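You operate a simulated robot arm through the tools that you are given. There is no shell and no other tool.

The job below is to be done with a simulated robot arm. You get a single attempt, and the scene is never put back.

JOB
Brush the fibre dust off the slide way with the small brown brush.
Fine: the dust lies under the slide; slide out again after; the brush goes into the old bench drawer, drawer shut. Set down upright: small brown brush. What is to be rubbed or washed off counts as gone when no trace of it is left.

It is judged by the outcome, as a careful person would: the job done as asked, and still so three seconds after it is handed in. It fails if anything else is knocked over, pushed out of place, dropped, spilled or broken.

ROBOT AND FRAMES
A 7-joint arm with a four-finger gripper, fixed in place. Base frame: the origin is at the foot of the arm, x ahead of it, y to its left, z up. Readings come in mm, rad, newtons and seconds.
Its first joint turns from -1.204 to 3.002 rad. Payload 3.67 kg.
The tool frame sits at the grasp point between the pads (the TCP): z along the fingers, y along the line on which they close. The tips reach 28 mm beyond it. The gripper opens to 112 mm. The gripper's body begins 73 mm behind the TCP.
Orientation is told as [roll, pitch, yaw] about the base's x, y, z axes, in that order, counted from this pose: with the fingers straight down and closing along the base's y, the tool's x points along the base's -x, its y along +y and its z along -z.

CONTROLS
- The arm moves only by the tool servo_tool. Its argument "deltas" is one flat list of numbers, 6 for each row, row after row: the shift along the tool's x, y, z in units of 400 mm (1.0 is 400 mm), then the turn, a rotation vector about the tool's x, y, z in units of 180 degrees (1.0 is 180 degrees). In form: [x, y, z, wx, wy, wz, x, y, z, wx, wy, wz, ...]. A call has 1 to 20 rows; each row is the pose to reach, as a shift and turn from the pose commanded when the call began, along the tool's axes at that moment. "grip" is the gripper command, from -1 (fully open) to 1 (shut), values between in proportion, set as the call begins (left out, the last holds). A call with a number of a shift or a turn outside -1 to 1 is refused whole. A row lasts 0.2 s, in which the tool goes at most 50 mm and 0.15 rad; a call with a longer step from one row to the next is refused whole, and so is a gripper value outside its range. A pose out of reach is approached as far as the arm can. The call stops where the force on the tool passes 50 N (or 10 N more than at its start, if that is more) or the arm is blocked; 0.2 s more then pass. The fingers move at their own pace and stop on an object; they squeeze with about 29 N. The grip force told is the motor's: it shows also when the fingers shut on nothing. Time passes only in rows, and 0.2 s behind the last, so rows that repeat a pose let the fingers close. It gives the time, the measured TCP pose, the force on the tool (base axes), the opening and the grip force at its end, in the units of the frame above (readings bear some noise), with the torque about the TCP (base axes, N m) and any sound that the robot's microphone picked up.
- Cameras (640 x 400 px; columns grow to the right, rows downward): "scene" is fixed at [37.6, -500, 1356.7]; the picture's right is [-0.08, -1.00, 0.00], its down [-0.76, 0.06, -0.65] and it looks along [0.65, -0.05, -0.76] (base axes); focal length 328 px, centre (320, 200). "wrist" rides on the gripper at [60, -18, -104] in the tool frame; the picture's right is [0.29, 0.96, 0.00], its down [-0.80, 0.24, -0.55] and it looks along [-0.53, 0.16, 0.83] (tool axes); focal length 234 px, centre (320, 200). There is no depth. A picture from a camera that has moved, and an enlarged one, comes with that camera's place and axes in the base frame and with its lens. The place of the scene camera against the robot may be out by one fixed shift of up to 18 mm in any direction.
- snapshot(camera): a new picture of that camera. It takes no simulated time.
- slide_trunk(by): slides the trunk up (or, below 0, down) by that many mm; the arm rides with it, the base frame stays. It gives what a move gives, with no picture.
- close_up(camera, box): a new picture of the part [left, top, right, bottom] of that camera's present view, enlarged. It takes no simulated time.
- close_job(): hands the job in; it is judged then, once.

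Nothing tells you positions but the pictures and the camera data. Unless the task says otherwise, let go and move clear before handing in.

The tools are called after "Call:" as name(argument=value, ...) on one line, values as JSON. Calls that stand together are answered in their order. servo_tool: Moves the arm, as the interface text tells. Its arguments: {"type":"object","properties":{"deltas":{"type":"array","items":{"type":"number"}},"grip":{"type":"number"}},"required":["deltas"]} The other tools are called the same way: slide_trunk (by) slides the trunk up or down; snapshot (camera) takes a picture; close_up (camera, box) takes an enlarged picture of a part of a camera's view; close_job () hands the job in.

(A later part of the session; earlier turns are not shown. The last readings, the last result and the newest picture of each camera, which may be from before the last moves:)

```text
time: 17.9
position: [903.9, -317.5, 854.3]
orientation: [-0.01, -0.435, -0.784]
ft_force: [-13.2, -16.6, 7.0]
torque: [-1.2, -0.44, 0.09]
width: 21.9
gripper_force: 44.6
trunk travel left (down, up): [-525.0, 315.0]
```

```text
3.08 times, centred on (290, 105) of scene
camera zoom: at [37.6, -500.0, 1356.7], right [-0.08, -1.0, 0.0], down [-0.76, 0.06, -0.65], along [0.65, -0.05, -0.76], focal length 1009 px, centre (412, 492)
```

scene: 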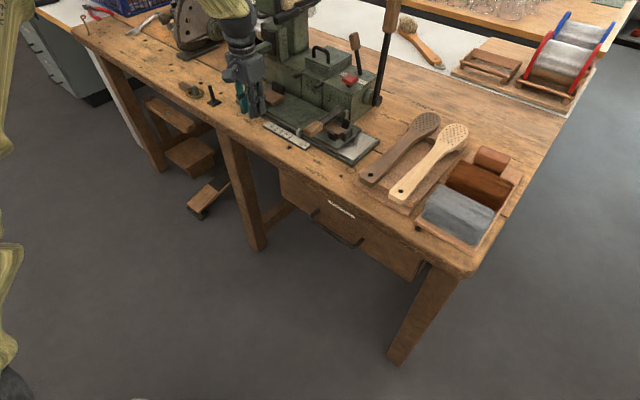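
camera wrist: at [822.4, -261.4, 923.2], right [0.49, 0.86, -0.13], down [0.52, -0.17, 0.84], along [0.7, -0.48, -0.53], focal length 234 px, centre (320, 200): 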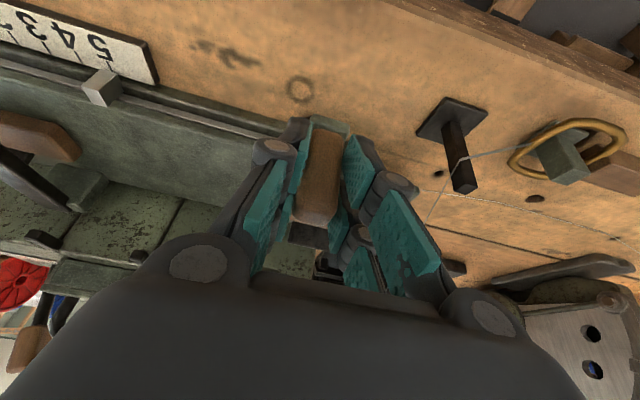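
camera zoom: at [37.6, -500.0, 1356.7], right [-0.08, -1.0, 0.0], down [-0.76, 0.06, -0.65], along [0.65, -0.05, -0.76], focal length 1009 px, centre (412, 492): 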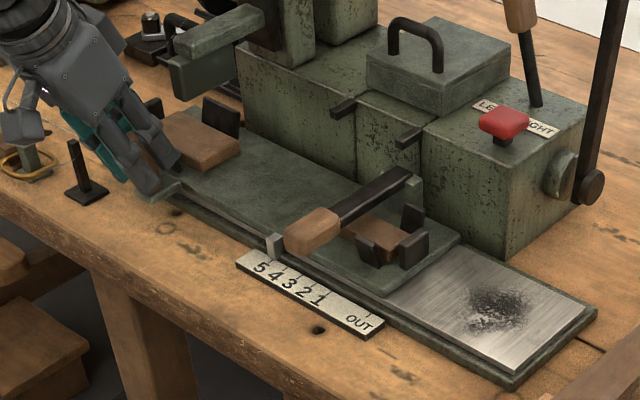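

The slide has moved about 119 mm, which seems to be its end stop, and the dust patch is well exposed. I'll release and back off along the tool axis.

Call:
servo_tool(deltas=[0, 0, 0, 0, 0, 0, 0, 0, 0, 0, 0, 0, 0, -0.005, 0, 0, 0, 0, 0, -0.005, -0.08, 0, 0, 0, 0, -0.005, -0.18, 0, 0, 0, 0, -0.005, -0.28, 0, 0, 0, 0, -0.005, -0.38, 0, 0, 0], grip=-0.07)

Call:
snapshot(camera="wrist")

Call:
snapshot(camera="scene")

Call:
close_up(camera="scene", box=[220, 60, 400, 180])

```text
time: 19.5
position: [856.4, -280.3, 976.5]
orientation: [-0.011, -0.415, -0.797]
ft_force: [0.4, 0.3, 0.1]
torque: [0.01, -0.03, 0.02]
width: 59.8
gripper_force: 0.0
trunk travel left (down, up): [-525.0, 315.0]
```

```text
taken
camera wrist: at [776.1, -224.2, 1048.0], right [0.5, 0.85, -0.13], down [0.53, -0.19, 0.83], along [0.68, -0.48, -0.55], focal length 234 px, centre (320, 200)
```

wrist: 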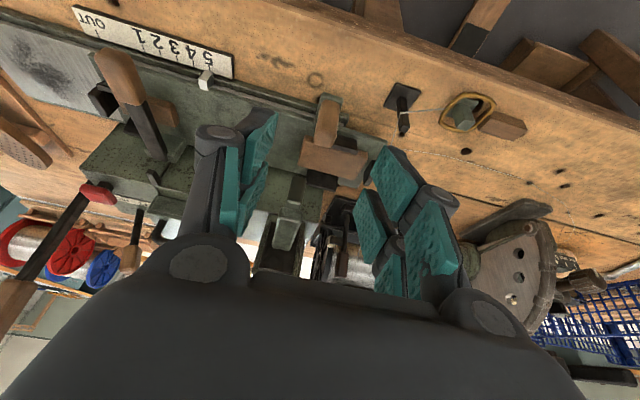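

```text
taken
```

scene: 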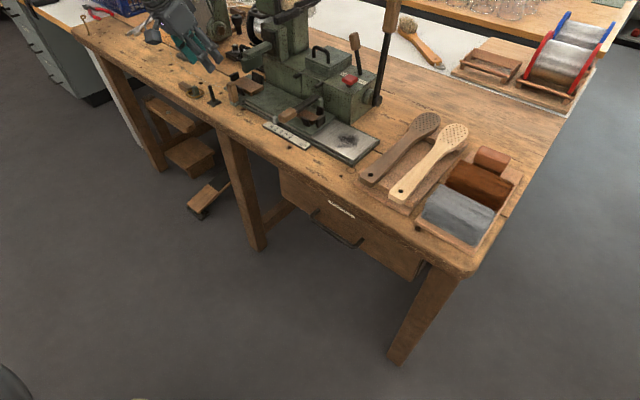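

```text
3.33 times, centred on (310, 120) of scene
camera zoom: at [37.6, -500.0, 1356.7], right [-0.08, -1.0, 0.0], down [-0.76, 0.06, -0.65], along [0.65, -0.05, -0.76], focal length 1093 px, centre (353, 467)
```

zoom: 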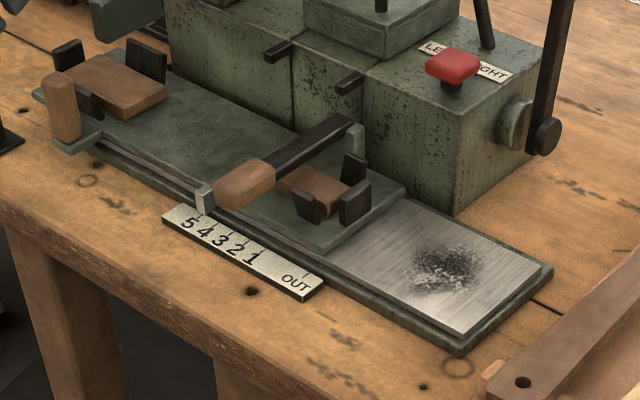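

The way is open and the whole dust patch is exposed around U≈70, N≈965. Next I'll open the drawer. Its bar handle is at U≈-25, N≈787, z≈638, and I'll approach it with the tool horizontal, so I'm moving back and turning the tool in steps.

Call:
servo_tool(deltas=[0.053, -0.0716, 0.003, 0, -0.0451, 0, 0.106, -0.143, 0.006, 0, -0.0902, 0, 0.159, -0.215, 0.008, 0, -0.1353, 0, 0.212, -0.286, 0.011, 0, -0.1804, 0, 0.265, -0.358, 0.014, 0, -0.2255, 0, 0.318, -0.429, 0.017, 0, -0.2706, 0, 0.371, -0.501, 0.02, 0, -0.3157, 0, 0.4233, -0.5725, 0.0225, 0, -0.361, 0])

Call:
snapshot(camera="scene")

```text
time: 20.4
position: [688.6, -318.3, 830.9]
orientation: [-0.136, -0.541, -0.913]
ft_force: [0.9, -0.1, -0.9]
torque: [0.0, 0.02, -0.01]
width: 59.8
gripper_force: 0.1
out of reach, approached as far as the arm can: row 3
trunk travel left (down, up): [-525.0, 315.0]
stopped in row 4: the arm was blocked; the commanded pose is now the measured one
```

```text
taken
```

scene: 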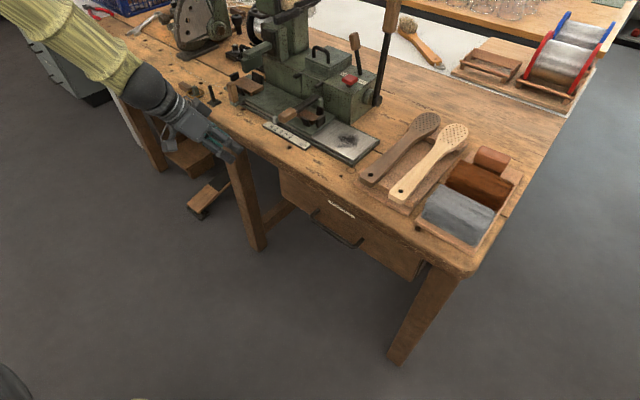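

The arm couldn't make that turn from this height because it reaches down from above. I'll move to a neutral pose in front of the drawer first, then lower the trunk before going horizontal.

Call:
servo_tool(deltas=[0.0195, -0.0988, -0.0238, -0.008, 0.001, -0.0045, 0.039, -0.1975, -0.0475, -0.016, 0.002, -0.009, 0.0585, -0.296, -0.0713, -0.024, 0.003, -0.0135, 0.078, -0.395, -0.095, -0.032, 0.004, -0.018, 0.0975, -0.494, -0.119, -0.04, 0.005, -0.0225, 0.117, -0.5925, -0.1425, -0.048, 0.006, -0.027, 0.1365, -0.691, -0.166, -0.056, 0.007, -0.0315, 0.156, -0.79, -0.19, -0.064, 0.008, -0.036])

Call:
snapshot(camera="scene")

Call:
snapshot(camera="wrist")

```text
time: 22.2
position: [488.6, -467.5, 912.1]
orientation: [0.002, -0.509, -0.778]
ft_force: [-1.3, -1.0, -1.0]
torque: [0.03, -0.02, 0.02]
width: 60.0
gripper_force: 0.0
out of reach, approached as far as the arm can: row 5, 6, 7, 8
trunk travel left (down, up): [-525.0, 315.0]
```

```text
taken
```

scene: 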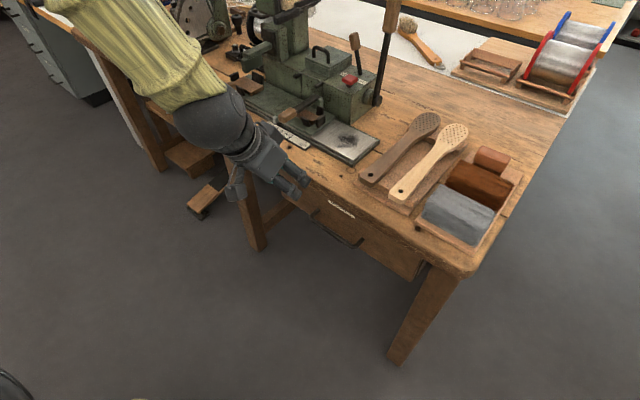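

```text
taken
camera wrist: at [401.9, -409.3, 972.1], right [0.49, 0.86, -0.14], down [0.47, -0.13, 0.87], along [0.73, -0.5, -0.47], focal length 234 px, centre (320, 200)
```

wrist: 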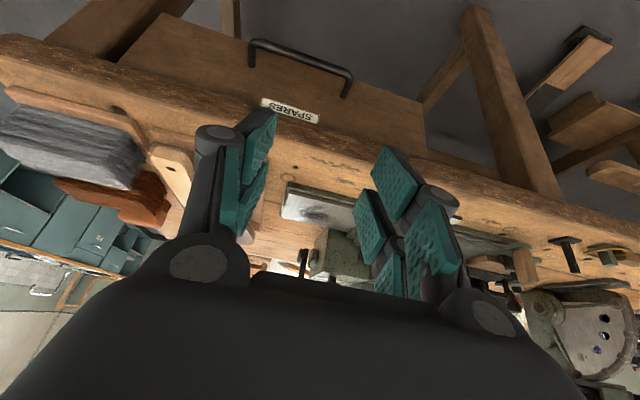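

Call:
slide_trunk(by=-200)

Call:
snapshot(camera="scene")

Call:
snapshot(camera="wrist")

```text
time: 24.3
position: [488.3, -466.6, 710.6]
orientation: [0.001, -0.509, -0.779]
ft_force: [-0.3, -0.5, 1.3]
torque: [0.04, 0.0, -0.04]
width: 59.8
gripper_force: 0.2
trunk travel left (down, up): [-325.0, 515.0]
```

```text
taken
```

scene: 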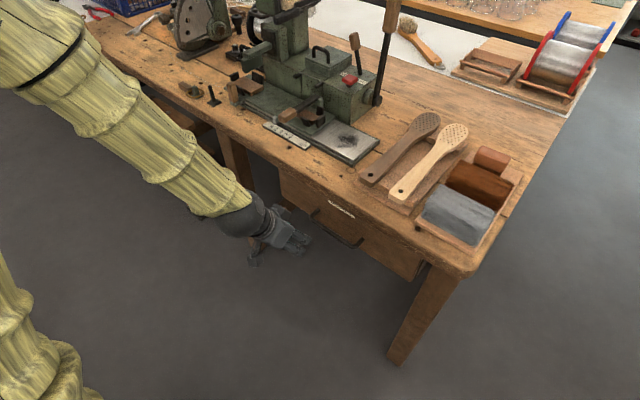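

```text
taken
camera wrist: at [402.8, -408.1, 772.2], right [0.49, 0.86, -0.14], down [0.47, -0.13, 0.87], along [0.73, -0.5, -0.47], focal length 234 px, centre (320, 200)
```

wrist: 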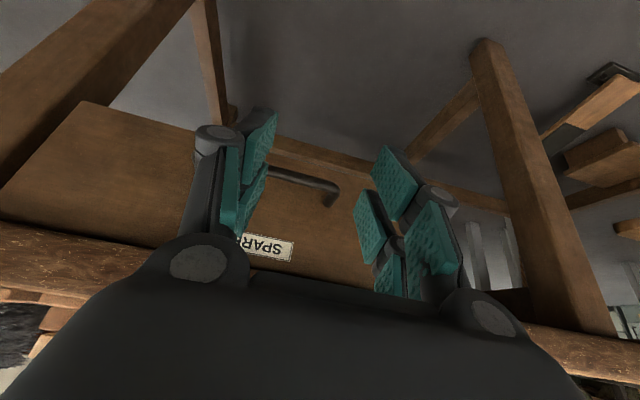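

I can see the drawer front with its "SPARES" label and the handle. I'll now turn the tool to horizontal while dropping to handle height, still well in front of it.

Call:
servo_tool(deltas=[0.0204, -0.0123, 0.0139, 0, -0.04225, 0, 0.0408, -0.0245, 0.0278, 0, -0.0845, 0, 0.0611, -0.0368, 0.0416, 0, -0.12675, 0, 0.0815, -0.049, 0.0555, 0, -0.169, 0, 0.1019, -0.0613, 0.0694, 0, -0.21125, 0, 0.1223, -0.0735, 0.0833, 0, -0.2535, 0, 0.1426, -0.0858, 0.0971, 0, -0.29575, 0, 0.163, -0.098, 0.111, 0, -0.338, 0])

Call:
snapshot(camera="scene")

Call:
snapshot(camera="wrist")

```text
time: 26.1
position: [468.2, -483.2, 601.3]
orientation: [-3.017, -1.563, 2.239]
ft_force: [-0.5, 0.1, -0.3]
torque: [0.02, 0.01, -0.03]
width: 59.9
gripper_force: 0.2
out of reach, approached as far as the arm can: row 1, 2, 3, 4, 5, 6, 7, 8
trunk travel left (down, up): [-325.0, 515.0]
```

```text
taken
```

scene: 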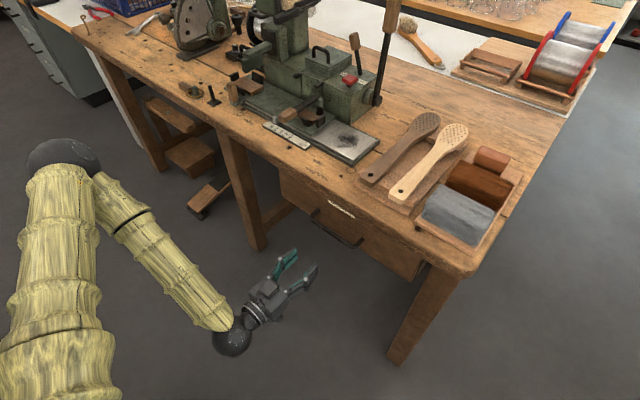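

```text
taken
camera wrist: at [382.4, -424.0, 540.7], right [0.67, 0.68, -0.29], down [-0.23, 0.56, 0.79], along [0.7, -0.47, 0.53], focal length 234 px, centre (320, 200)
```

wrist: 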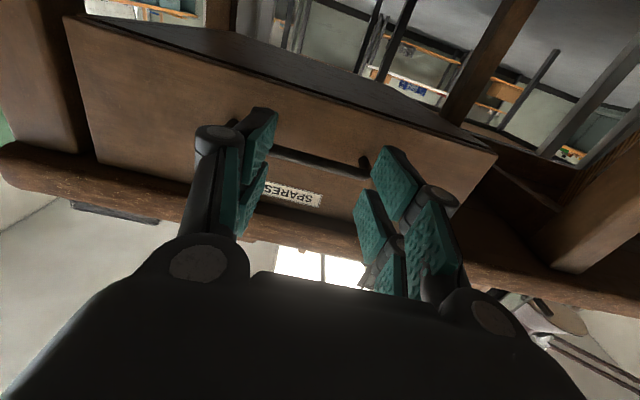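

The tool is now horizontal, pointing at the drawer. I'll correct the position toward handle height and then roll the gripper 90° so the fingers close vertically.

Call:
servo_tool(deltas=[0, 0, 0.04, 0, 0, 0, 0, 0, 0.08, 0, 0, 0])

```text
time: 26.7
position: [493.4, -507.0, 599.7]
orientation: [3.074, -1.568, 2.429]
ft_force: [-0.2, -0.1, -0.6]
torque: [-0.03, 0.04, -0.02]
width: 59.5
gripper_force: 0.1
trunk travel left (down, up): [-325.0, 515.0]
```

Call:
servo_tool(deltas=[-0.0475, -0.018, 0, 0, 0, 0, -0.095, -0.036, 0, 0, 0, 0, -0.095, -0.036, 0, 0, 0, 0.0417, -0.095, -0.036, 0, 0, 0, 0.0833, -0.095, -0.036, 0, 0, 0, 0.125, -0.095, -0.036, 0, 0, 0, 0.1667, -0.095, -0.036, 0, 0, 0, 0.2083, -0.095, -0.036, 0, 0, 0, 0.25, -0.095, -0.036, 0, 0, 0, 0.2917, -0.095, -0.036, 0, 0, 0, 0.3333, -0.095, -0.036, 0, 0, 0, 0.375, -0.095, -0.036, 0, 0, 0, 0.4167, -0.095, -0.036, 0, 0, 0, 0.4583, -0.095, -0.036, 0, 0, 0, 0.5])

Call:
snapshot(camera="scene")

Call:
snapshot(camera="wrist")

```text
time: 29.7
position: [485.7, -518.1, 632.5]
orientation: [1.574, 0.002, -2.352]
ft_force: [-0.5, 0.1, -0.1]
torque: [-0.02, -0.02, 0.01]
width: 60.3
gripper_force: 0.0
out of reach, approached as far as the arm can: row 2, 3, 4, 5, 6, 7, 8, 9, 10, 11, 12, 13, 14
trunk travel left (down, up): [-325.0, 515.0]
```

```text
taken
```

scene: 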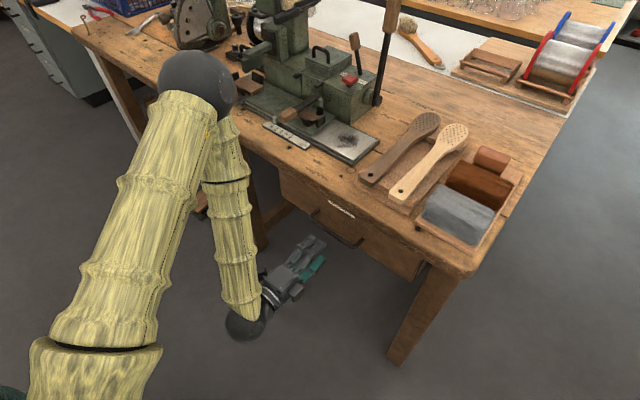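

```text
taken
camera wrist: at [454.1, -403.2, 615.1], right [0.2, 0.21, 0.96], down [-0.96, -0.18, 0.24], along [0.22, -0.96, 0.16], focal length 234 px, centre (320, 200)
```

wrist: 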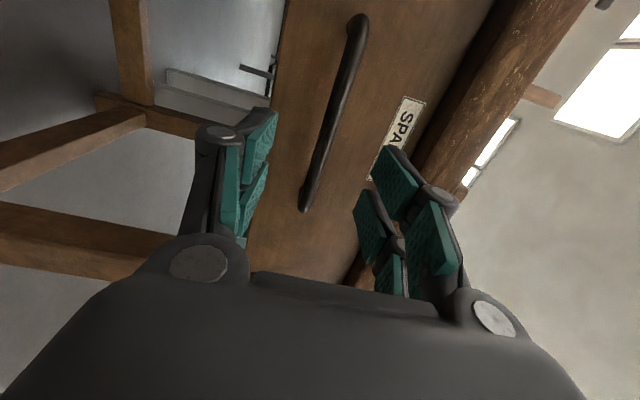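

The gripper now points horizontally at the handle with the fingers above and below it. I'll advance carefully toward the bar.

Call:
servo_tool(deltas=[0, 0, 0.05, 0, 0, 0, 0, 0, 0.1, 0, 0, 0, 0, 0, 0.14, 0, 0, 0])

Call:
snapshot(camera="wrist")

Call:
close_up(camera="scene", box=[220, 180, 420, 320])

```text
time: 30.5
position: [528.0, -559.0, 634.3]
orientation: [1.571, 0.001, -2.351]
ft_force: [-0.5, 0.8, -0.4]
torque: [-0.01, 0.01, -0.01]
width: 59.6
gripper_force: 0.1
trunk travel left (down, up): [-325.0, 515.0]
```

```text
taken
camera wrist: at [495.3, -444.0, 616.1], right [0.2, 0.2, 0.96], down [-0.95, -0.18, 0.24], along [0.22, -0.96, 0.16], focal length 234 px, centre (320, 200)
```

wrist: 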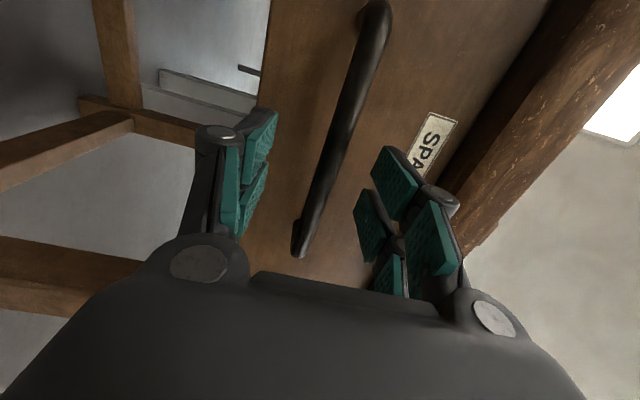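

```text
2.86 times, centred on (320, 250) of scene
camera zoom: at [37.6, -500.0, 1356.7], right [-0.08, -1.0, 0.0], down [-0.76, 0.06, -0.65], along [0.65, -0.05, -0.76], focal length 937 px, centre (320, 57)
```

zoom: 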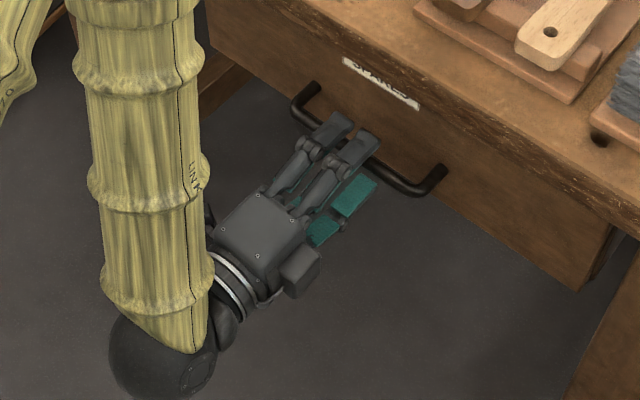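

Call:
servo_tool(deltas=[0, 0.004, 0.018, 0, 0, 0, 0, 0.007, 0.036, 0, 0, 0])

Call:
servo_tool(deltas=[0, 0, 0, 0, 0, 0, 0, 0, 0, 0, 0, 0, 0, 0, 0, 0, 0, 0], grip=1)

Call:
snapshot(camera="wrist")

```text
time: 31.1
position: [536.3, -568.4, 637.1]
orientation: [1.572, -0.001, -2.352]
ft_force: [-0.3, -0.4, -0.7]
torque: [-0.01, -0.01, -0.01]
width: 59.8
gripper_force: 0.1
trunk travel left (down, up): [-325.0, 515.0]
```

```text
time: 31.9
position: [535.3, -568.4, 637.3]
orientation: [1.575, -0.001, -2.352]
ft_force: [0.7, -1.1, 8.2]
torque: [-0.1, -0.05, -0.08]
width: 12.0
gripper_force: 44.7
trunk travel left (down, up): [-325.0, 515.0]
```

```text
taken
camera wrist: at [503.8, -453.7, 619.4], right [0.2, 0.21, 0.96], down [-0.95, -0.18, 0.24], along [0.22, -0.96, 0.16], focal length 234 px, centre (320, 200)
```

wrist: 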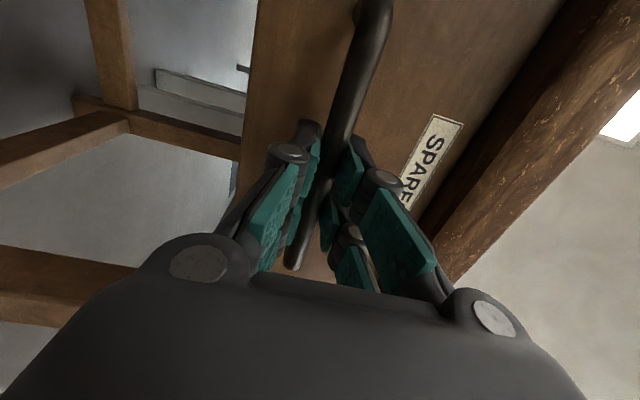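

I've got the handle bar (12 mm). I'll pull the drawer out slowly and watch the force.

Call:
servo_tool(deltas=[0, 0, -0.025, 0, 0, 0, 0, 0, -0.05, 0, 0, 0, 0, 0, -0.075, 0, 0, 0, 0, 0, -0.1, 0, 0, 0])

Call:
snapshot(camera="scene")

```text
time: 32.9
position: [507.8, -539.0, 638.5]
orientation: [1.571, 0.0, -2.351]
ft_force: [-4.5, -2.8, 1.6]
torque: [0.06, -0.07, -0.04]
width: 12.1
gripper_force: 44.9
trunk travel left (down, up): [-325.0, 515.0]
```

```text
taken
```

scene: 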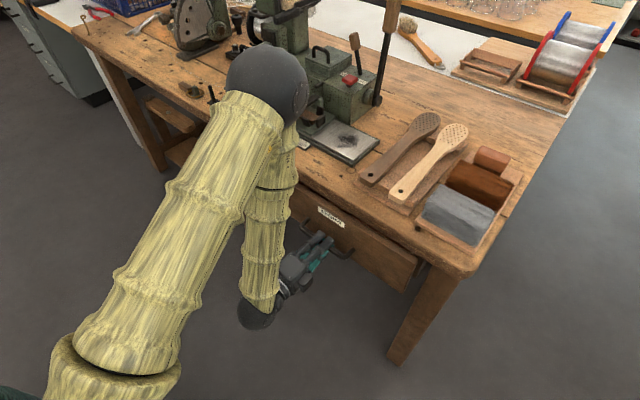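

Call:
servo_tool(deltas=[0, 0, -0.025, 0, 0, 0, 0, 0, -0.05, 0, 0, 0, 0, 0, -0.075, 0, 0, 0, 0, 0, -0.1, 0, 0, 0, 0, 0, -0.125, 0, 0, 0, 0, 0, -0.15, 0, 0, 0])

Call:
snapshot(camera="scene")

```text
time: 33.9
position: [484.7, -516.6, 637.6]
orientation: [1.587, -0.002, -2.356]
ft_force: [-9.1, -10.7, 30.8]
torque: [-0.14, -0.36, 0.09]
width: 12.4
gripper_force: 44.8
out of reach, approached as far as the arm can: row 4
trunk travel left (down, up): [-325.0, 515.0]
stopped in row 4: the force on the tool passed its limit at 61 N (the readings are from after the stop); the commanded pose is now the measured one
```

```text
taken
```

scene: 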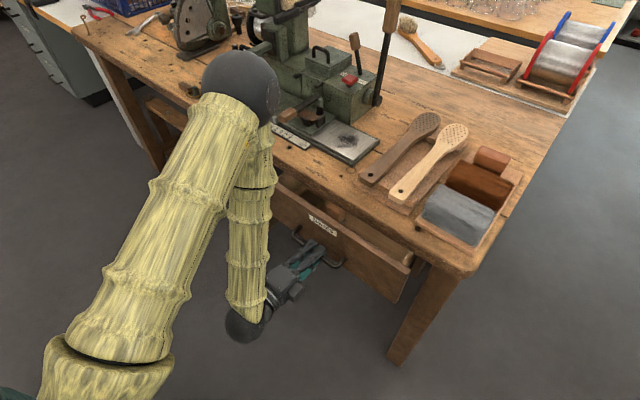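

The drawer has come out about 75 mm, and the arm has reached its inner limit in this pose. I'll release, retreat, and then finish pulling from above with the tool pointing down.

Call:
servo_tool(deltas=[0, 0, 0, 0, 0, 0, 0, 0, 0, 0, 0, 0, 0, 0, 0, 0, 0, 0, 0, -0.03, -0.03, 0, 0, 0, 0, -0.065, -0.06, 0, 0, 0, 0, -0.1, -0.095, 0, 0, 0], grip=-1)

Call:
snapshot(camera="wrist")

Call:
snapshot(camera="scene")

```text
time: 35.3
position: [458.4, -489.3, 594.0]
orientation: [1.582, 0.0, -2.353]
ft_force: [0.5, 0.4, 0.0]
torque: [0.0, -0.01, -0.01]
width: 112.2
gripper_force: 0.0
trunk travel left (down, up): [-325.0, 515.0]
```

```text
taken
camera wrist: at [427.3, -375.1, 575.4], right [0.2, 0.21, 0.96], down [-0.96, -0.17, 0.23], along [0.22, -0.96, 0.17], focal length 234 px, centre (320, 200)
```

wrist: 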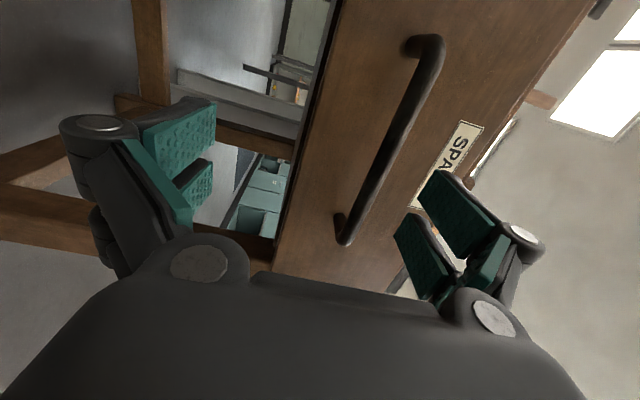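

```text
taken
```

scene: 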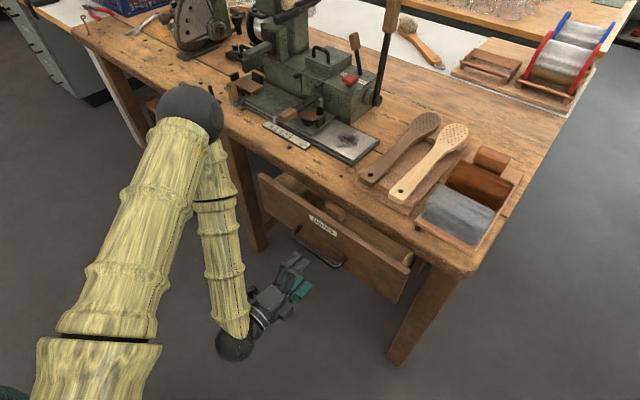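

The drawer is about 75 mm open. I'll close the fingers, roll the tool back, then pitch it to point down so I can hook the inside of the drawer front from above.

Call:
servo_tool(deltas=[0, 0, -0.02, 0, 0, -0.0417, 0, 0, -0.03, 0, 0, -0.0833, 0, 0, -0.03, 0, 0, -0.125, 0, 0, -0.03, 0, 0, -0.1667, 0, 0, -0.03, 0, 0, -0.2083, 0, 0, -0.03, 0, 0, -0.25, 0, 0, -0.03, 0, 0, -0.2917, 0, 0, -0.03, 0, 0, -0.3333, 0, 0, -0.03, 0, 0, -0.375, 0, 0, -0.03, 0, 0, -0.4167, 0, 0, -0.03, 0, 0, -0.4583, 0, 0, -0.03, 0, 0, -0.5], grip=1)

```text
time: 37.9
position: [453.5, -483.4, 589.5]
orientation: [-2.9, -1.559, 2.12]
ft_force: [-0.8, 0.0, 0.6]
torque: [0.04, 0.0, -0.01]
width: 0.0
gripper_force: 29.2
out of reach, approached as far as the arm can: row 1, 2, 3, 4, 5, 6, 7, 8, 9, 10, 11, 12
trunk travel left (down, up): [-325.0, 515.0]
```

Call:
slide_trunk(by=200)

Call:
servo_tool(deltas=[0, 0, 0, 0, 0.0417, 0, 0, 0, 0, 0, 0.0833, 0, 0, 0, 0, 0, 0.125, 0, 0, 0, 0, 0, 0.1667, 0, 0, 0, 0, 0, 0.2083, 0, 0, 0, 0, 0, 0.25, 0, 0, 0, 0, 0, 0.2917, 0, 0, 0, 0, 0, 0.3333, 0, 0, 0, 0, 0, 0.375, 0, 0, 0, 0, 0, 0.4167, 0, 0, 0, 0, 0, 0.4583, 0, 0, 0, 0, 0, 0.5, 0])

Call:
snapshot(camera="scene")

Call:
snapshot(camera="wrist")

```text
time: 40.1
position: [453.8, -483.2, 790.1]
orientation: [-3.036, -1.558, 2.256]
ft_force: [-0.3, 0.1, 0.1]
torque: [0.0, 0.02, 0.02]
width: 0.2
gripper_force: 28.6
trunk travel left (down, up): [-525.0, 315.0]
```

```text
time: 42.7
position: [454.0, -483.0, 788.6]
orientation: [0.001, -0.009, -0.782]
ft_force: [0.9, -0.5, 0.0]
torque: [0.04, -0.01, -0.01]
width: 0.0
gripper_force: 28.8
out of reach, approached as far as the arm can: row 1, 2, 3, 4, 5, 6, 7, 8
trunk travel left (down, up): [-525.0, 315.0]
```

```text
taken
```

scene: 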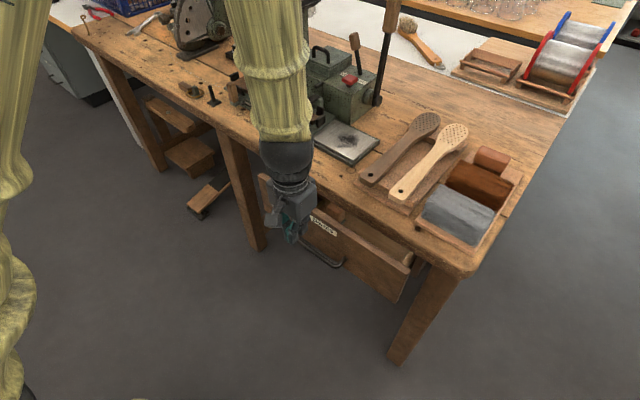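

```text
taken
camera wrist: at [397.9, -454.1, 892.6], right [0.47, 0.88, 0.0], down [0.73, -0.39, 0.56], along [0.49, -0.27, -0.83], focal length 234 px, centre (320, 200)
```

wrist: 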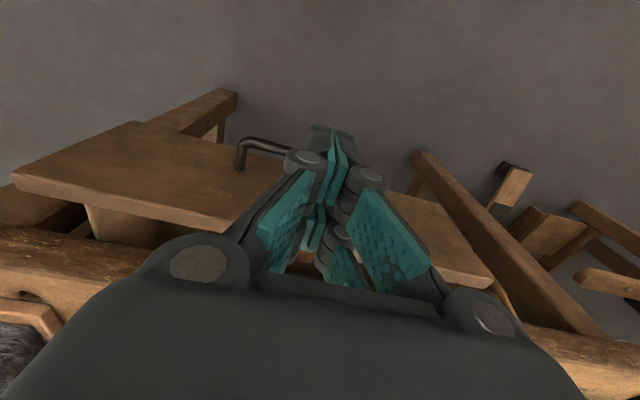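

With the trunk at its original height the arm can take a horizontal pose low down without folding. I'll drop in front of the handle and pitch the tool to horizontal again.

Call:
servo_tool(deltas=[0.014, -0.002, 0.09, 0, 0, 0, 0.028, -0.004, 0.18, 0, 0, 0, 0.042, -0.006, 0.27, 0, 0, 0, 0.0565, -0.009, 0.365, 0, 0, 0, 0.0565, -0.009, 0.365, 0, -0.0417, 0, 0.0565, -0.009, 0.365, 0, -0.0833, 0, 0.0565, -0.009, 0.365, 0, -0.125, 0, 0.0565, -0.009, 0.365, 0, -0.1667, 0, 0.0565, -0.009, 0.365, 0, -0.2083, 0, 0.0565, -0.009, 0.365, 0, -0.25, 0, 0.0565, -0.009, 0.365, 0, -0.2917, 0, 0.0565, -0.009, 0.365, 0, -0.3333, 0, 0.0565, -0.009, 0.365, 0, -0.375, 0, 0.0565, -0.009, 0.365, 0, -0.4167, 0, 0.0565, -0.009, 0.365, 0, -0.4583, 0, 0.0565, -0.009, 0.365, 0, -0.5, 0])

Call:
snapshot(camera="scene")

```text
time: 46.1
position: [436.8, -470.2, 644.5]
orientation: [-3.068, -1.557, 2.286]
ft_force: [-0.5, 0.5, -0.4]
torque: [0.03, -0.02, 0.02]
width: 0.3
gripper_force: 29.0
trunk travel left (down, up): [-525.0, 315.0]
```

```text
taken
```

scene: 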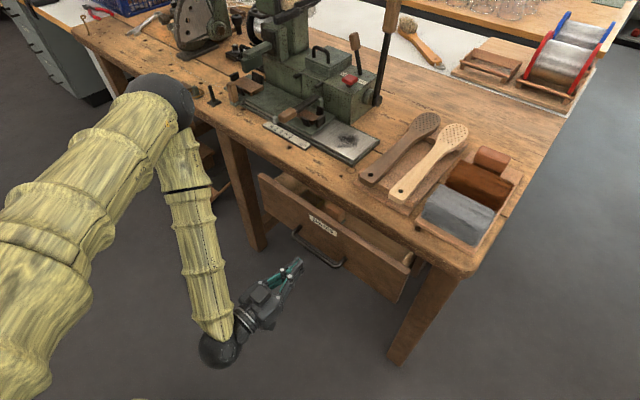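

Call:
servo_tool(deltas=[0.0175, 0, 0, 0, 0, 0.0417, 0.0175, 0, 0, 0, 0, 0.0833, 0.0175, 0, 0, 0, 0, 0.125, 0.0175, 0, 0, 0, 0, 0.1667, 0.0175, 0, 0, 0, 0, 0.2083, 0.0175, 0, 0, 0, 0, 0.25, 0.0175, 0, 0, 0, 0, 0.2917, 0.0175, 0, 0, 0, 0, 0.3333, 0.0175, 0, 0, 0, 0, 0.375, 0.0175, 0, 0, 0, 0, 0.4167, 0.0175, 0, 0, 0, 0, 0.4583, 0.0175, 0, 0, 0, 0, 0.5], grip=-0.07)

Call:
snapshot(camera="wrist")

```text
time: 48.7
position: [436.3, -470.4, 636.7]
orientation: [1.584, 0.0, -2.352]
ft_force: [0.4, 0.8, -0.3]
torque: [0.02, 0.03, -0.02]
width: 60.0
gripper_force: 0.0
trunk travel left (down, up): [-525.0, 315.0]
```

```text
taken
camera wrist: at [405.1, -356.0, 618.0], right [0.19, 0.21, 0.96], down [-0.96, -0.17, 0.23], along [0.22, -0.96, 0.17], focal length 234 px, centre (320, 200)
```

wrist: 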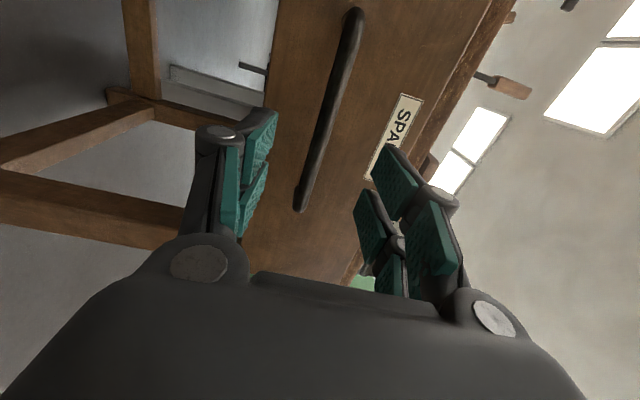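

Call:
servo_tool(deltas=[0, 0, 0.055, 0, 0, 0, 0, 0, 0.11, 0, 0, 0, 0, 0, 0.165, 0, 0, 0])

Call:
snapshot(camera="wrist")

```text
time: 49.5
position: [482.8, -518.5, 637.6]
orientation: [1.583, 0.0, -2.352]
ft_force: [0.1, 0.8, 0.0]
torque: [-0.01, 0.01, -0.02]
width: 59.9
gripper_force: 0.1
trunk travel left (down, up): [-525.0, 315.0]
```

```text
taken
camera wrist: at [451.1, -403.6, 618.3], right [0.2, 0.21, 0.96], down [-0.96, -0.17, 0.23], along [0.22, -0.96, 0.17], focal length 234 px, centre (320, 200)
```

wrist: 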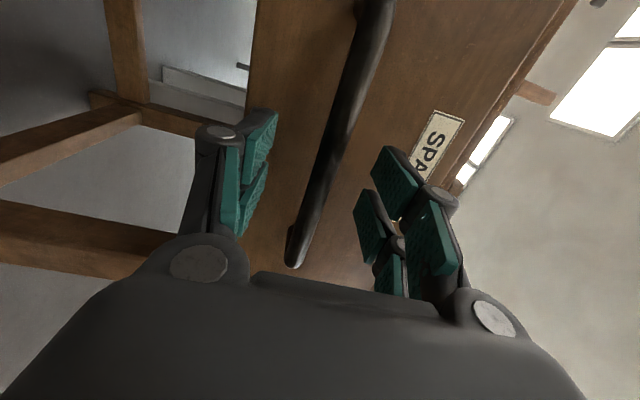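

Now I'll grip the bar and pull the drawer further out.

Call:
servo_tool(deltas=[0, 0, 0, 0, 0, 0, 0, 0, 0, 0, 0, 0, 0, 0, 0, 0, 0, 0], grip=1)

Call:
servo_tool(deltas=[0, 0, -0.03, 0, 0, 0, 0, 0, -0.06, 0, 0, 0, 0, 0, -0.09, 0, 0, 0, 0, 0, -0.12, 0, 0, 0, 0, 0, -0.15, 0, 0, 0, 0, 0, -0.18, 0, 0, 0])

Call:
snapshot(camera="scene")

```text
time: 50.3
position: [481.5, -517.4, 637.8]
orientation: [1.584, -0.002, -2.353]
ft_force: [0.4, -1.8, 0.8]
torque: [0.15, -0.17, 0.11]
width: 12.1
gripper_force: 44.8
trunk travel left (down, up): [-525.0, 315.0]
```

```text
time: 51.7
position: [430.3, -465.6, 638.3]
orientation: [1.584, -0.002, -2.354]
ft_force: [-14.1, -11.6, 30.6]
torque: [0.12, -0.41, -0.28]
width: 12.0
gripper_force: 44.8
trunk travel left (down, up): [-525.0, 315.0]
```

```text
taken
```

scene: 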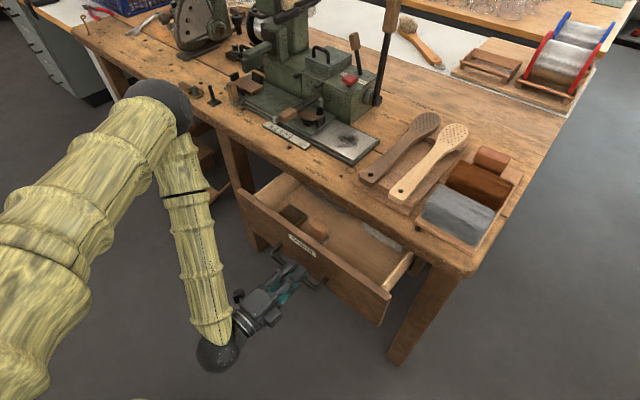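

Call:
servo_tool(deltas=[-0.003, 0.005, 0, 0, 0, 0, -0.003, 0.005, -0.03, 0, 0, 0, -0.0035, 0.0055, -0.06, 0, 0, 0, -0.004, 0.006, -0.09, 0, 0, 0, -0.0045, 0.0065, -0.12, 0, 0, 0, -0.005, 0.007, -0.15, 0, 0, 0])

Call:
snapshot(camera="scene")

```text
time: 53.1
position: [387.9, -423.9, 638.1]
orientation: [1.579, 0.001, -2.35]
ft_force: [3.6, 4.8, -19.2]
torque: [0.14, 0.17, 0.97]
width: 11.8
gripper_force: 45.0
trunk travel left (down, up): [-525.0, 315.0]
```

```text
taken
```

scene: 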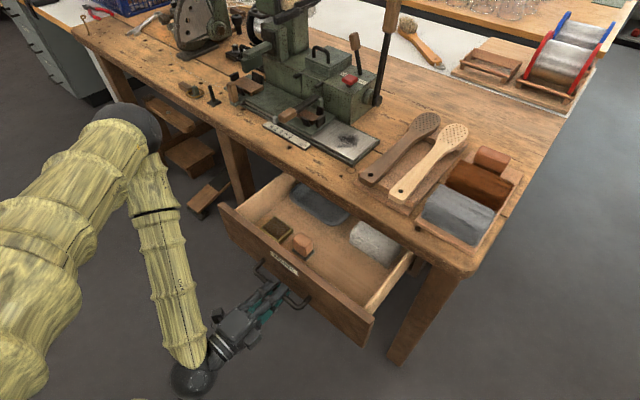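

The drawer is about 206 mm open, with clear floor at its front centre and right. I'll release and back away.

Call:
servo_tool(deltas=[0, 0, 0, 0, 0, 0, 0, 0, 0, 0, 0, 0, 0, 0, 0, 0, 0, 0, 0, 0, -0.05, 0, 0, 0, 0, 0, -0.12, 0, 0, 0], grip=-0.07)

Call:
close_up(camera="scene", box=[200, 160, 440, 350])

```text
time: 54.3
position: [353.0, -392.4, 636.3]
orientation: [1.582, 0.0, -2.351]
ft_force: [0.7, 0.1, -0.5]
torque: [0.05, -0.04, 0.03]
width: 60.0
gripper_force: 0.0
trunk travel left (down, up): [-525.0, 315.0]
```

```text
2.11 times, centred on (320, 255) of scene
camera zoom: at [37.6, -500.0, 1356.7], right [-0.08, -1.0, 0.0], down [-0.76, 0.06, -0.65], along [0.65, -0.05, -0.76], focal length 691 px, centre (320, 84)
```

zoom: 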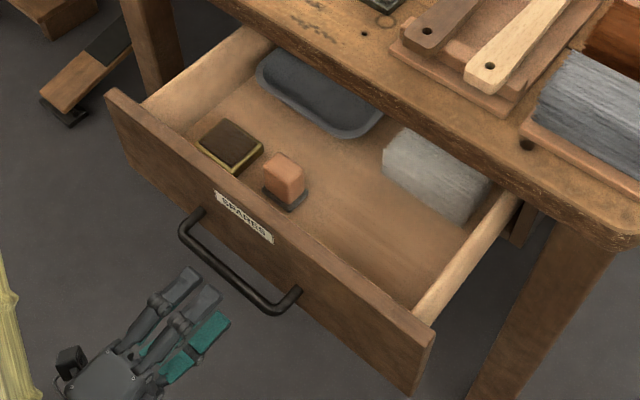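

The drawer stays open with room inside. I'll bring the tool back to a pose tilted 40° outward, which should let it reach the brush at about 1140 mm radius.

Call:
servo_tool(deltas=[0, 0, 0, 0, 0, -0.0417, 0, 0, 0, 0, 0, -0.0833, 0, 0, 0, 0, 0, -0.125, 0, 0, 0, 0, 0, -0.1667, 0, 0, 0, 0, 0, -0.2083, 0, 0, 0, 0, 0, -0.25, 0, 0, 0, 0, 0, -0.2917, 0, 0, 0, 0, 0, -0.3333, 0, 0, 0, 0, 0, -0.375, 0, 0, 0, 0, 0, -0.4167, 0, 0, 0, 0, 0, -0.4583, 0, 0, 0, 0, 0, -0.5], grip=-1)

Call:
servo_tool(deltas=[0, 0, 0, 0, 0.04, 0, -0.02, 0, 0, 0, 0.08, 0, -0.06, 0, 0, 0, 0.12, 0, -0.12, 0, 0, 0, 0.16, 0, -0.2, 0, 0, 0, 0.2, 0, -0.3, 0, 0, 0, 0.24, 0, -0.4, 0, 0, 0, 0.28, 0])

Call:
snapshot(camera="scene")

Call:
snapshot(camera="wrist")

```text
time: 56.9
position: [355.1, -391.4, 637.0]
orientation: [-2.867, -1.558, 2.084]
ft_force: [1.2, -0.1, 0.0]
torque: [0.0, 0.01, -0.04]
width: 111.8
gripper_force: 0.0
trunk travel left (down, up): [-525.0, 315.0]
```

```text
time: 58.5
position: [491.1, -444.7, 737.3]
orientation: [-0.005, -0.701, -0.781]
ft_force: [3.8, -0.5, 4.7]
torque: [0.25, 0.44, -0.15]
width: 112.1
gripper_force: 0.0
out of reach, approached as far as the arm can: row 3, 4, 5, 6, 7
trunk travel left (down, up): [-525.0, 315.0]
```

```text
taken
```

scene: 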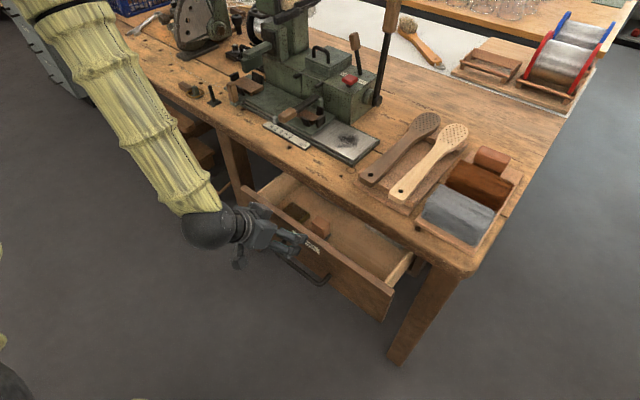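

```text
taken
camera wrist: at [398.4, -378.5, 778.0], right [0.52, 0.83, -0.19], down [0.35, -0.01, 0.94], along [0.78, -0.55, -0.29], focal length 234 px, centre (320, 200)
```

wrist: 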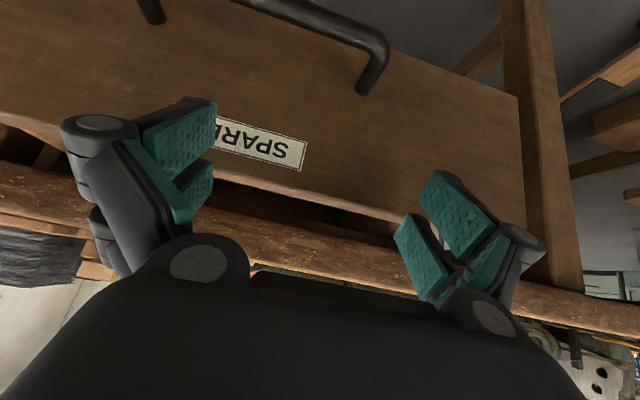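

The arm was near its folded limit and drifted outward, nudging the drawer partly shut. I'll turn the tool to vertical, which moves the tips away from the panel, then rise and look.

Call:
servo_tool(deltas=[0, 0, 0, 0, 0.0372, 0, 0, 0, 0, 0, 0.0744, 0, 0, 0, 0, 0, 0.1116, 0, 0, 0, 0, 0, 0.1488, 0, 0, 0, 0, 0, 0.186, 0, 0, 0, 0, 0, 0.2233, 0, -0.08, 0, -0.0955, 0, 0.2233, 0, -0.161, 0, -0.191, 0, 0.2233, 0])

Call:
snapshot(camera="scene")

Call:
snapshot(camera="wrist")

```text
time: 60.3
position: [479.4, -434.7, 837.5]
orientation: [0.001, -0.002, -0.782]
ft_force: [-0.4, 0.1, 0.6]
torque: [0.03, -0.03, 0.0]
width: 111.6
gripper_force: 0.0
trunk travel left (down, up): [-525.0, 315.0]
```

```text
taken
```

scene: 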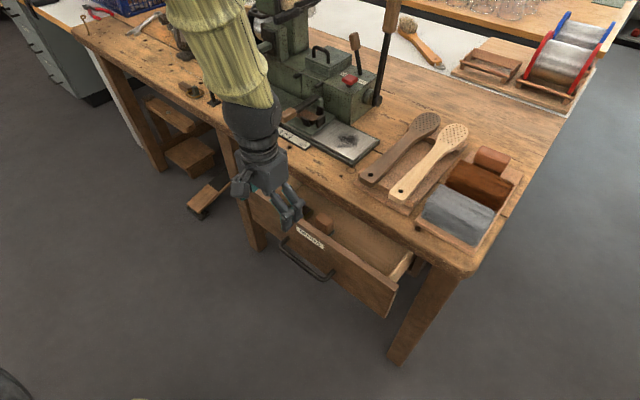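

```text
taken
camera wrist: at [426.0, -405.5, 942.0], right [0.47, 0.88, 0.0], down [0.73, -0.39, 0.55], along [0.49, -0.26, -0.83], focal length 234 px, centre (320, 200)
```

wrist: 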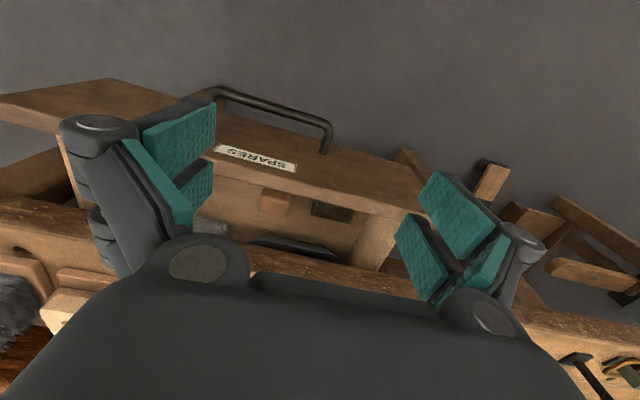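

The drawer is still about 128 mm open. I'll insert the closed fingers behind the drawer front, over the empty floor area, and pull it further open.

Call:
servo_tool(deltas=[-0.0635, -0.076, 0, 0, 0, 0, -0.127, -0.152, 0, 0, 0, 0, -0.1905, -0.228, 0, 0, 0, 0, -0.254, -0.304, 0, 0, 0, 0, -0.254, -0.304, 0.06, 0, 0, 0], grip=1)

Call:
snapshot(camera="wrist")

Call:
close_up(camera="scene", box=[220, 130, 460, 330])

```text
time: 61.5
position: [472.2, -590.9, 816.9]
orientation: [0.0, -0.003, -0.782]
ft_force: [-0.1, 0.3, -0.1]
torque: [-0.01, 0.04, -0.01]
width: 0.2
gripper_force: 28.8
trunk travel left (down, up): [-525.0, 315.0]
```

```text
taken
camera wrist: at [416.3, -563.0, 921.4], right [0.47, 0.88, 0.0], down [0.73, -0.39, 0.55], along [0.49, -0.26, -0.83], focal length 234 px, centre (320, 200)
```

wrist: 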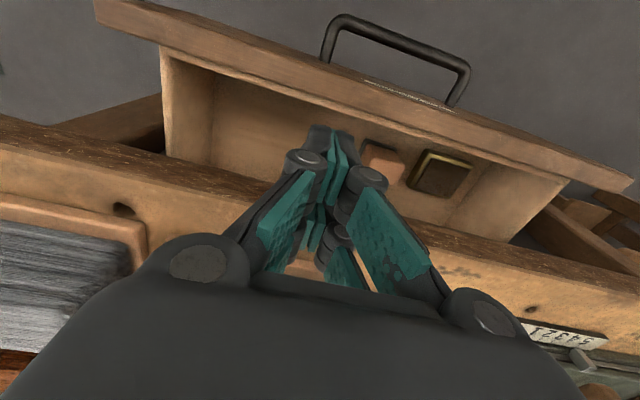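

```text
2.00 times, centred on (340, 230) of scene
camera zoom: at [37.6, -500.0, 1356.7], right [-0.08, -1.0, 0.0], down [-0.76, 0.06, -0.65], along [0.65, -0.05, -0.76], focal length 656 px, centre (280, 140)
```

zoom: 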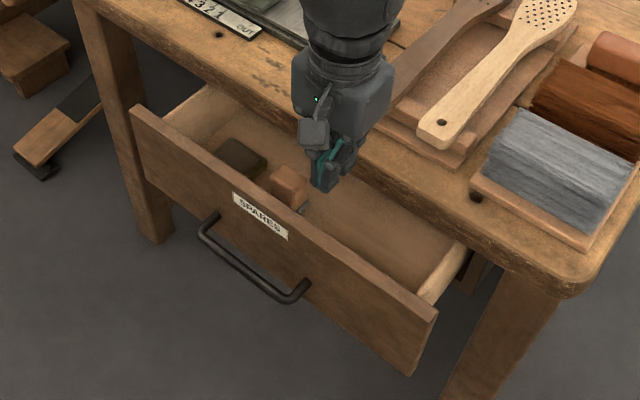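

Call:
servo_tool(deltas=[0, 0, 0.08, 0, 0, 0, 0, 0, 0.16, 0, 0, 0, 0, 0, 0.24, 0, 0, 0, 0, 0, 0.3175, 0, 0, 0])

Call:
servo_tool(deltas=[0.03, 0, 0, 0, 0, 0, 0.06, 0, 0, 0, 0, 0, 0.09, 0, 0, 0, 0, 0, 0.12, 0, 0, 0, 0, 0, 0.15, 0, 0, 0, 0, 0, 0.18, 0, 0, 0, 0, 0, 0.21, 0, 0, 0, 0, 0, 0.24, 0, 0, 0, 0, 0, 0.27, 0, 0, 0, 0, 0, 0.3, 0, 0, 0, 0, 0, 0.33, 0, 0, 0, 0, 0])

Call:
snapshot(camera="scene")

```text
time: 62.3
position: [473.4, -593.7, 733.5]
orientation: [-0.003, -0.012, -0.78]
ft_force: [-0.8, -2.9, 32.5]
torque: [0.44, 0.57, -0.01]
width: 5.9
gripper_force: 35.4
trunk travel left (down, up): [-525.0, 315.0]
stopped in row 4: the force on the tool passed its limit at 112 N (the readings are from after the stop); the commanded pose is now the measured one
```

```text
time: 63.4
position: [437.0, -556.4, 734.2]
orientation: [0.0, -0.014, -0.781]
ft_force: [-2.5, -4.9, 37.3]
torque: [0.52, 0.68, -0.06]
width: 5.9
gripper_force: 36.2
trunk travel left (down, up): [-525.0, 315.0]
stopped in row 5: the force on the tool passed its limit at 51 N (the readings are from after the stop); the commanded pose is now the measured one
```

```text
taken
```

scene: 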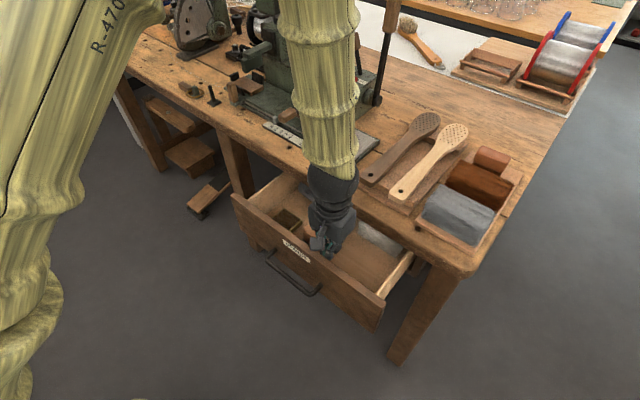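

Something stopped the fingers at tip height z≈705. I'll look before doing anything else.

Call:
snapshot(camera="wrist")

Call:
close_up(camera="scene", box=[220, 150, 460, 340])

Call:
close_up(camera="scene", box=[280, 190, 380, 270])

```text
taken
camera wrist: at [380.9, -527.1, 836.7], right [0.47, 0.88, 0.0], down [0.73, -0.39, 0.56], along [0.5, -0.27, -0.83], focal length 234 px, centre (320, 200)
```

wrist: 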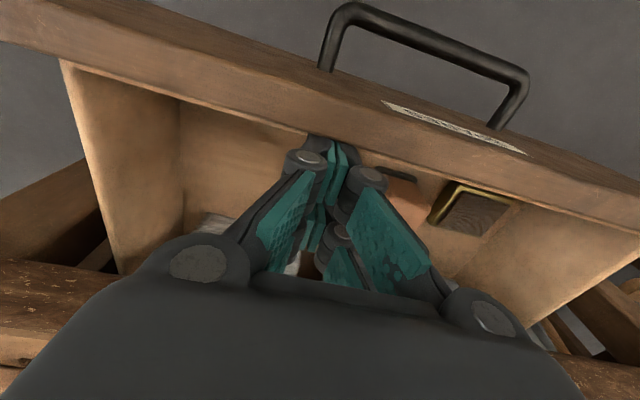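

```text
2.11 times, centred on (340, 245) of scene
camera zoom: at [37.6, -500.0, 1356.7], right [-0.08, -1.0, 0.0], down [-0.76, 0.06, -0.65], along [0.65, -0.05, -0.76], focal length 691 px, centre (278, 105)
```

zoom: 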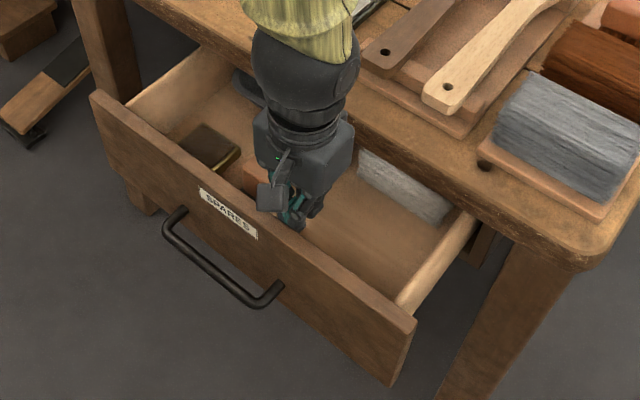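

```text
5.00 times, centred on (330, 230) of scene
camera zoom: at [37.6, -500.0, 1356.7], right [-0.08, -1.0, 0.0], down [-0.76, 0.06, -0.65], along [0.65, -0.05, -0.76], focal length 1640 px, centre (270, 50)
```

zoom: 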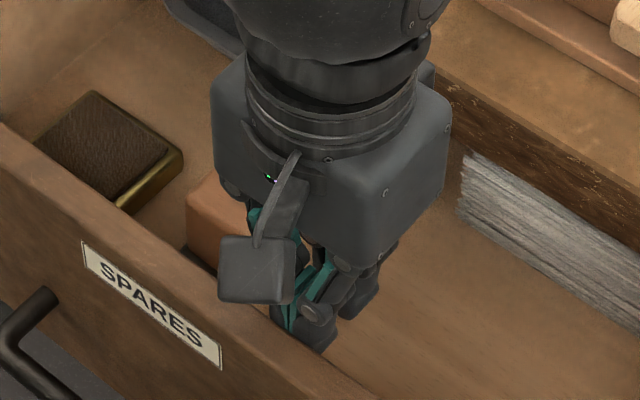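

The contact analysis makes sense. The finger knuckles, about 22 mm to the robot side, met the top edge of the drawer front (z≈747) and dragged the drawer out another 50 mm. I'll lift slightly and keep pulling with the fingers against the inside of the panel.

Call:
servo_tool(deltas=[-0.01, 0, -0.02, 0, 0, 0, -0.01, 0, -0.02, 0, 0, 0])

Call:
servo_tool(deltas=[0.03, 0, 0, 0, 0, 0, 0.06, 0, 0, 0, 0, 0, 0.09, 0, 0, 0, 0, 0, 0.12, 0, 0, 0, 0, 0, 0.15, 0, 0, 0, 0, 0, 0.18, 0, 0, 0, 0, 0])

Call:
snapshot(camera="scene")

Call:
snapshot(camera="wrist")

```text
time: 64.0
position: [438.9, -560.5, 738.1]
orientation: [-0.003, -0.009, -0.782]
ft_force: [0.3, -0.6, -0.4]
torque: [0.01, 0.0, 0.02]
width: 0.0
gripper_force: 35.3
trunk travel left (down, up): [-525.0, 315.0]
```

```text
time: 65.4
position: [387.5, -506.9, 739.6]
orientation: [0.001, -0.01, -0.782]
ft_force: [-0.1, -0.1, 0.1]
torque: [0.03, 0.01, -0.02]
width: 0.0
gripper_force: 36.2
trunk travel left (down, up): [-525.0, 315.0]
```

```text
taken
```

scene: 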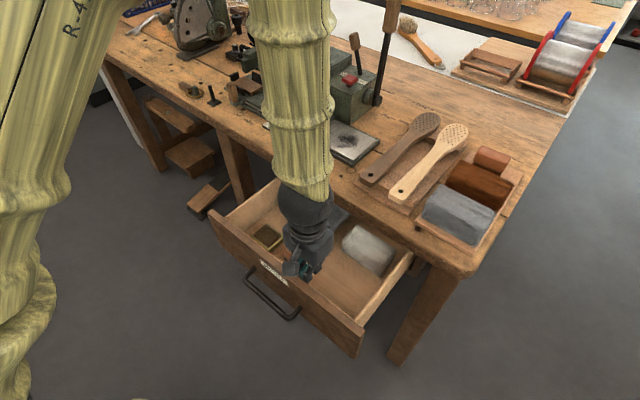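

```text
taken
camera wrist: at [331.2, -478.2, 843.2], right [0.47, 0.88, 0.0], down [0.73, -0.39, 0.56], along [0.49, -0.27, -0.83], focal length 234 px, centre (320, 200)
```

wrist: 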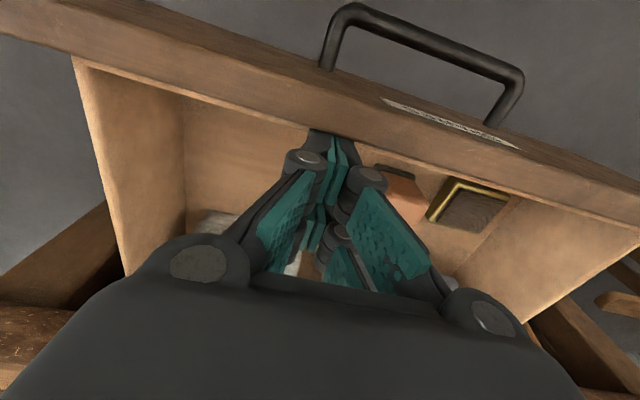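

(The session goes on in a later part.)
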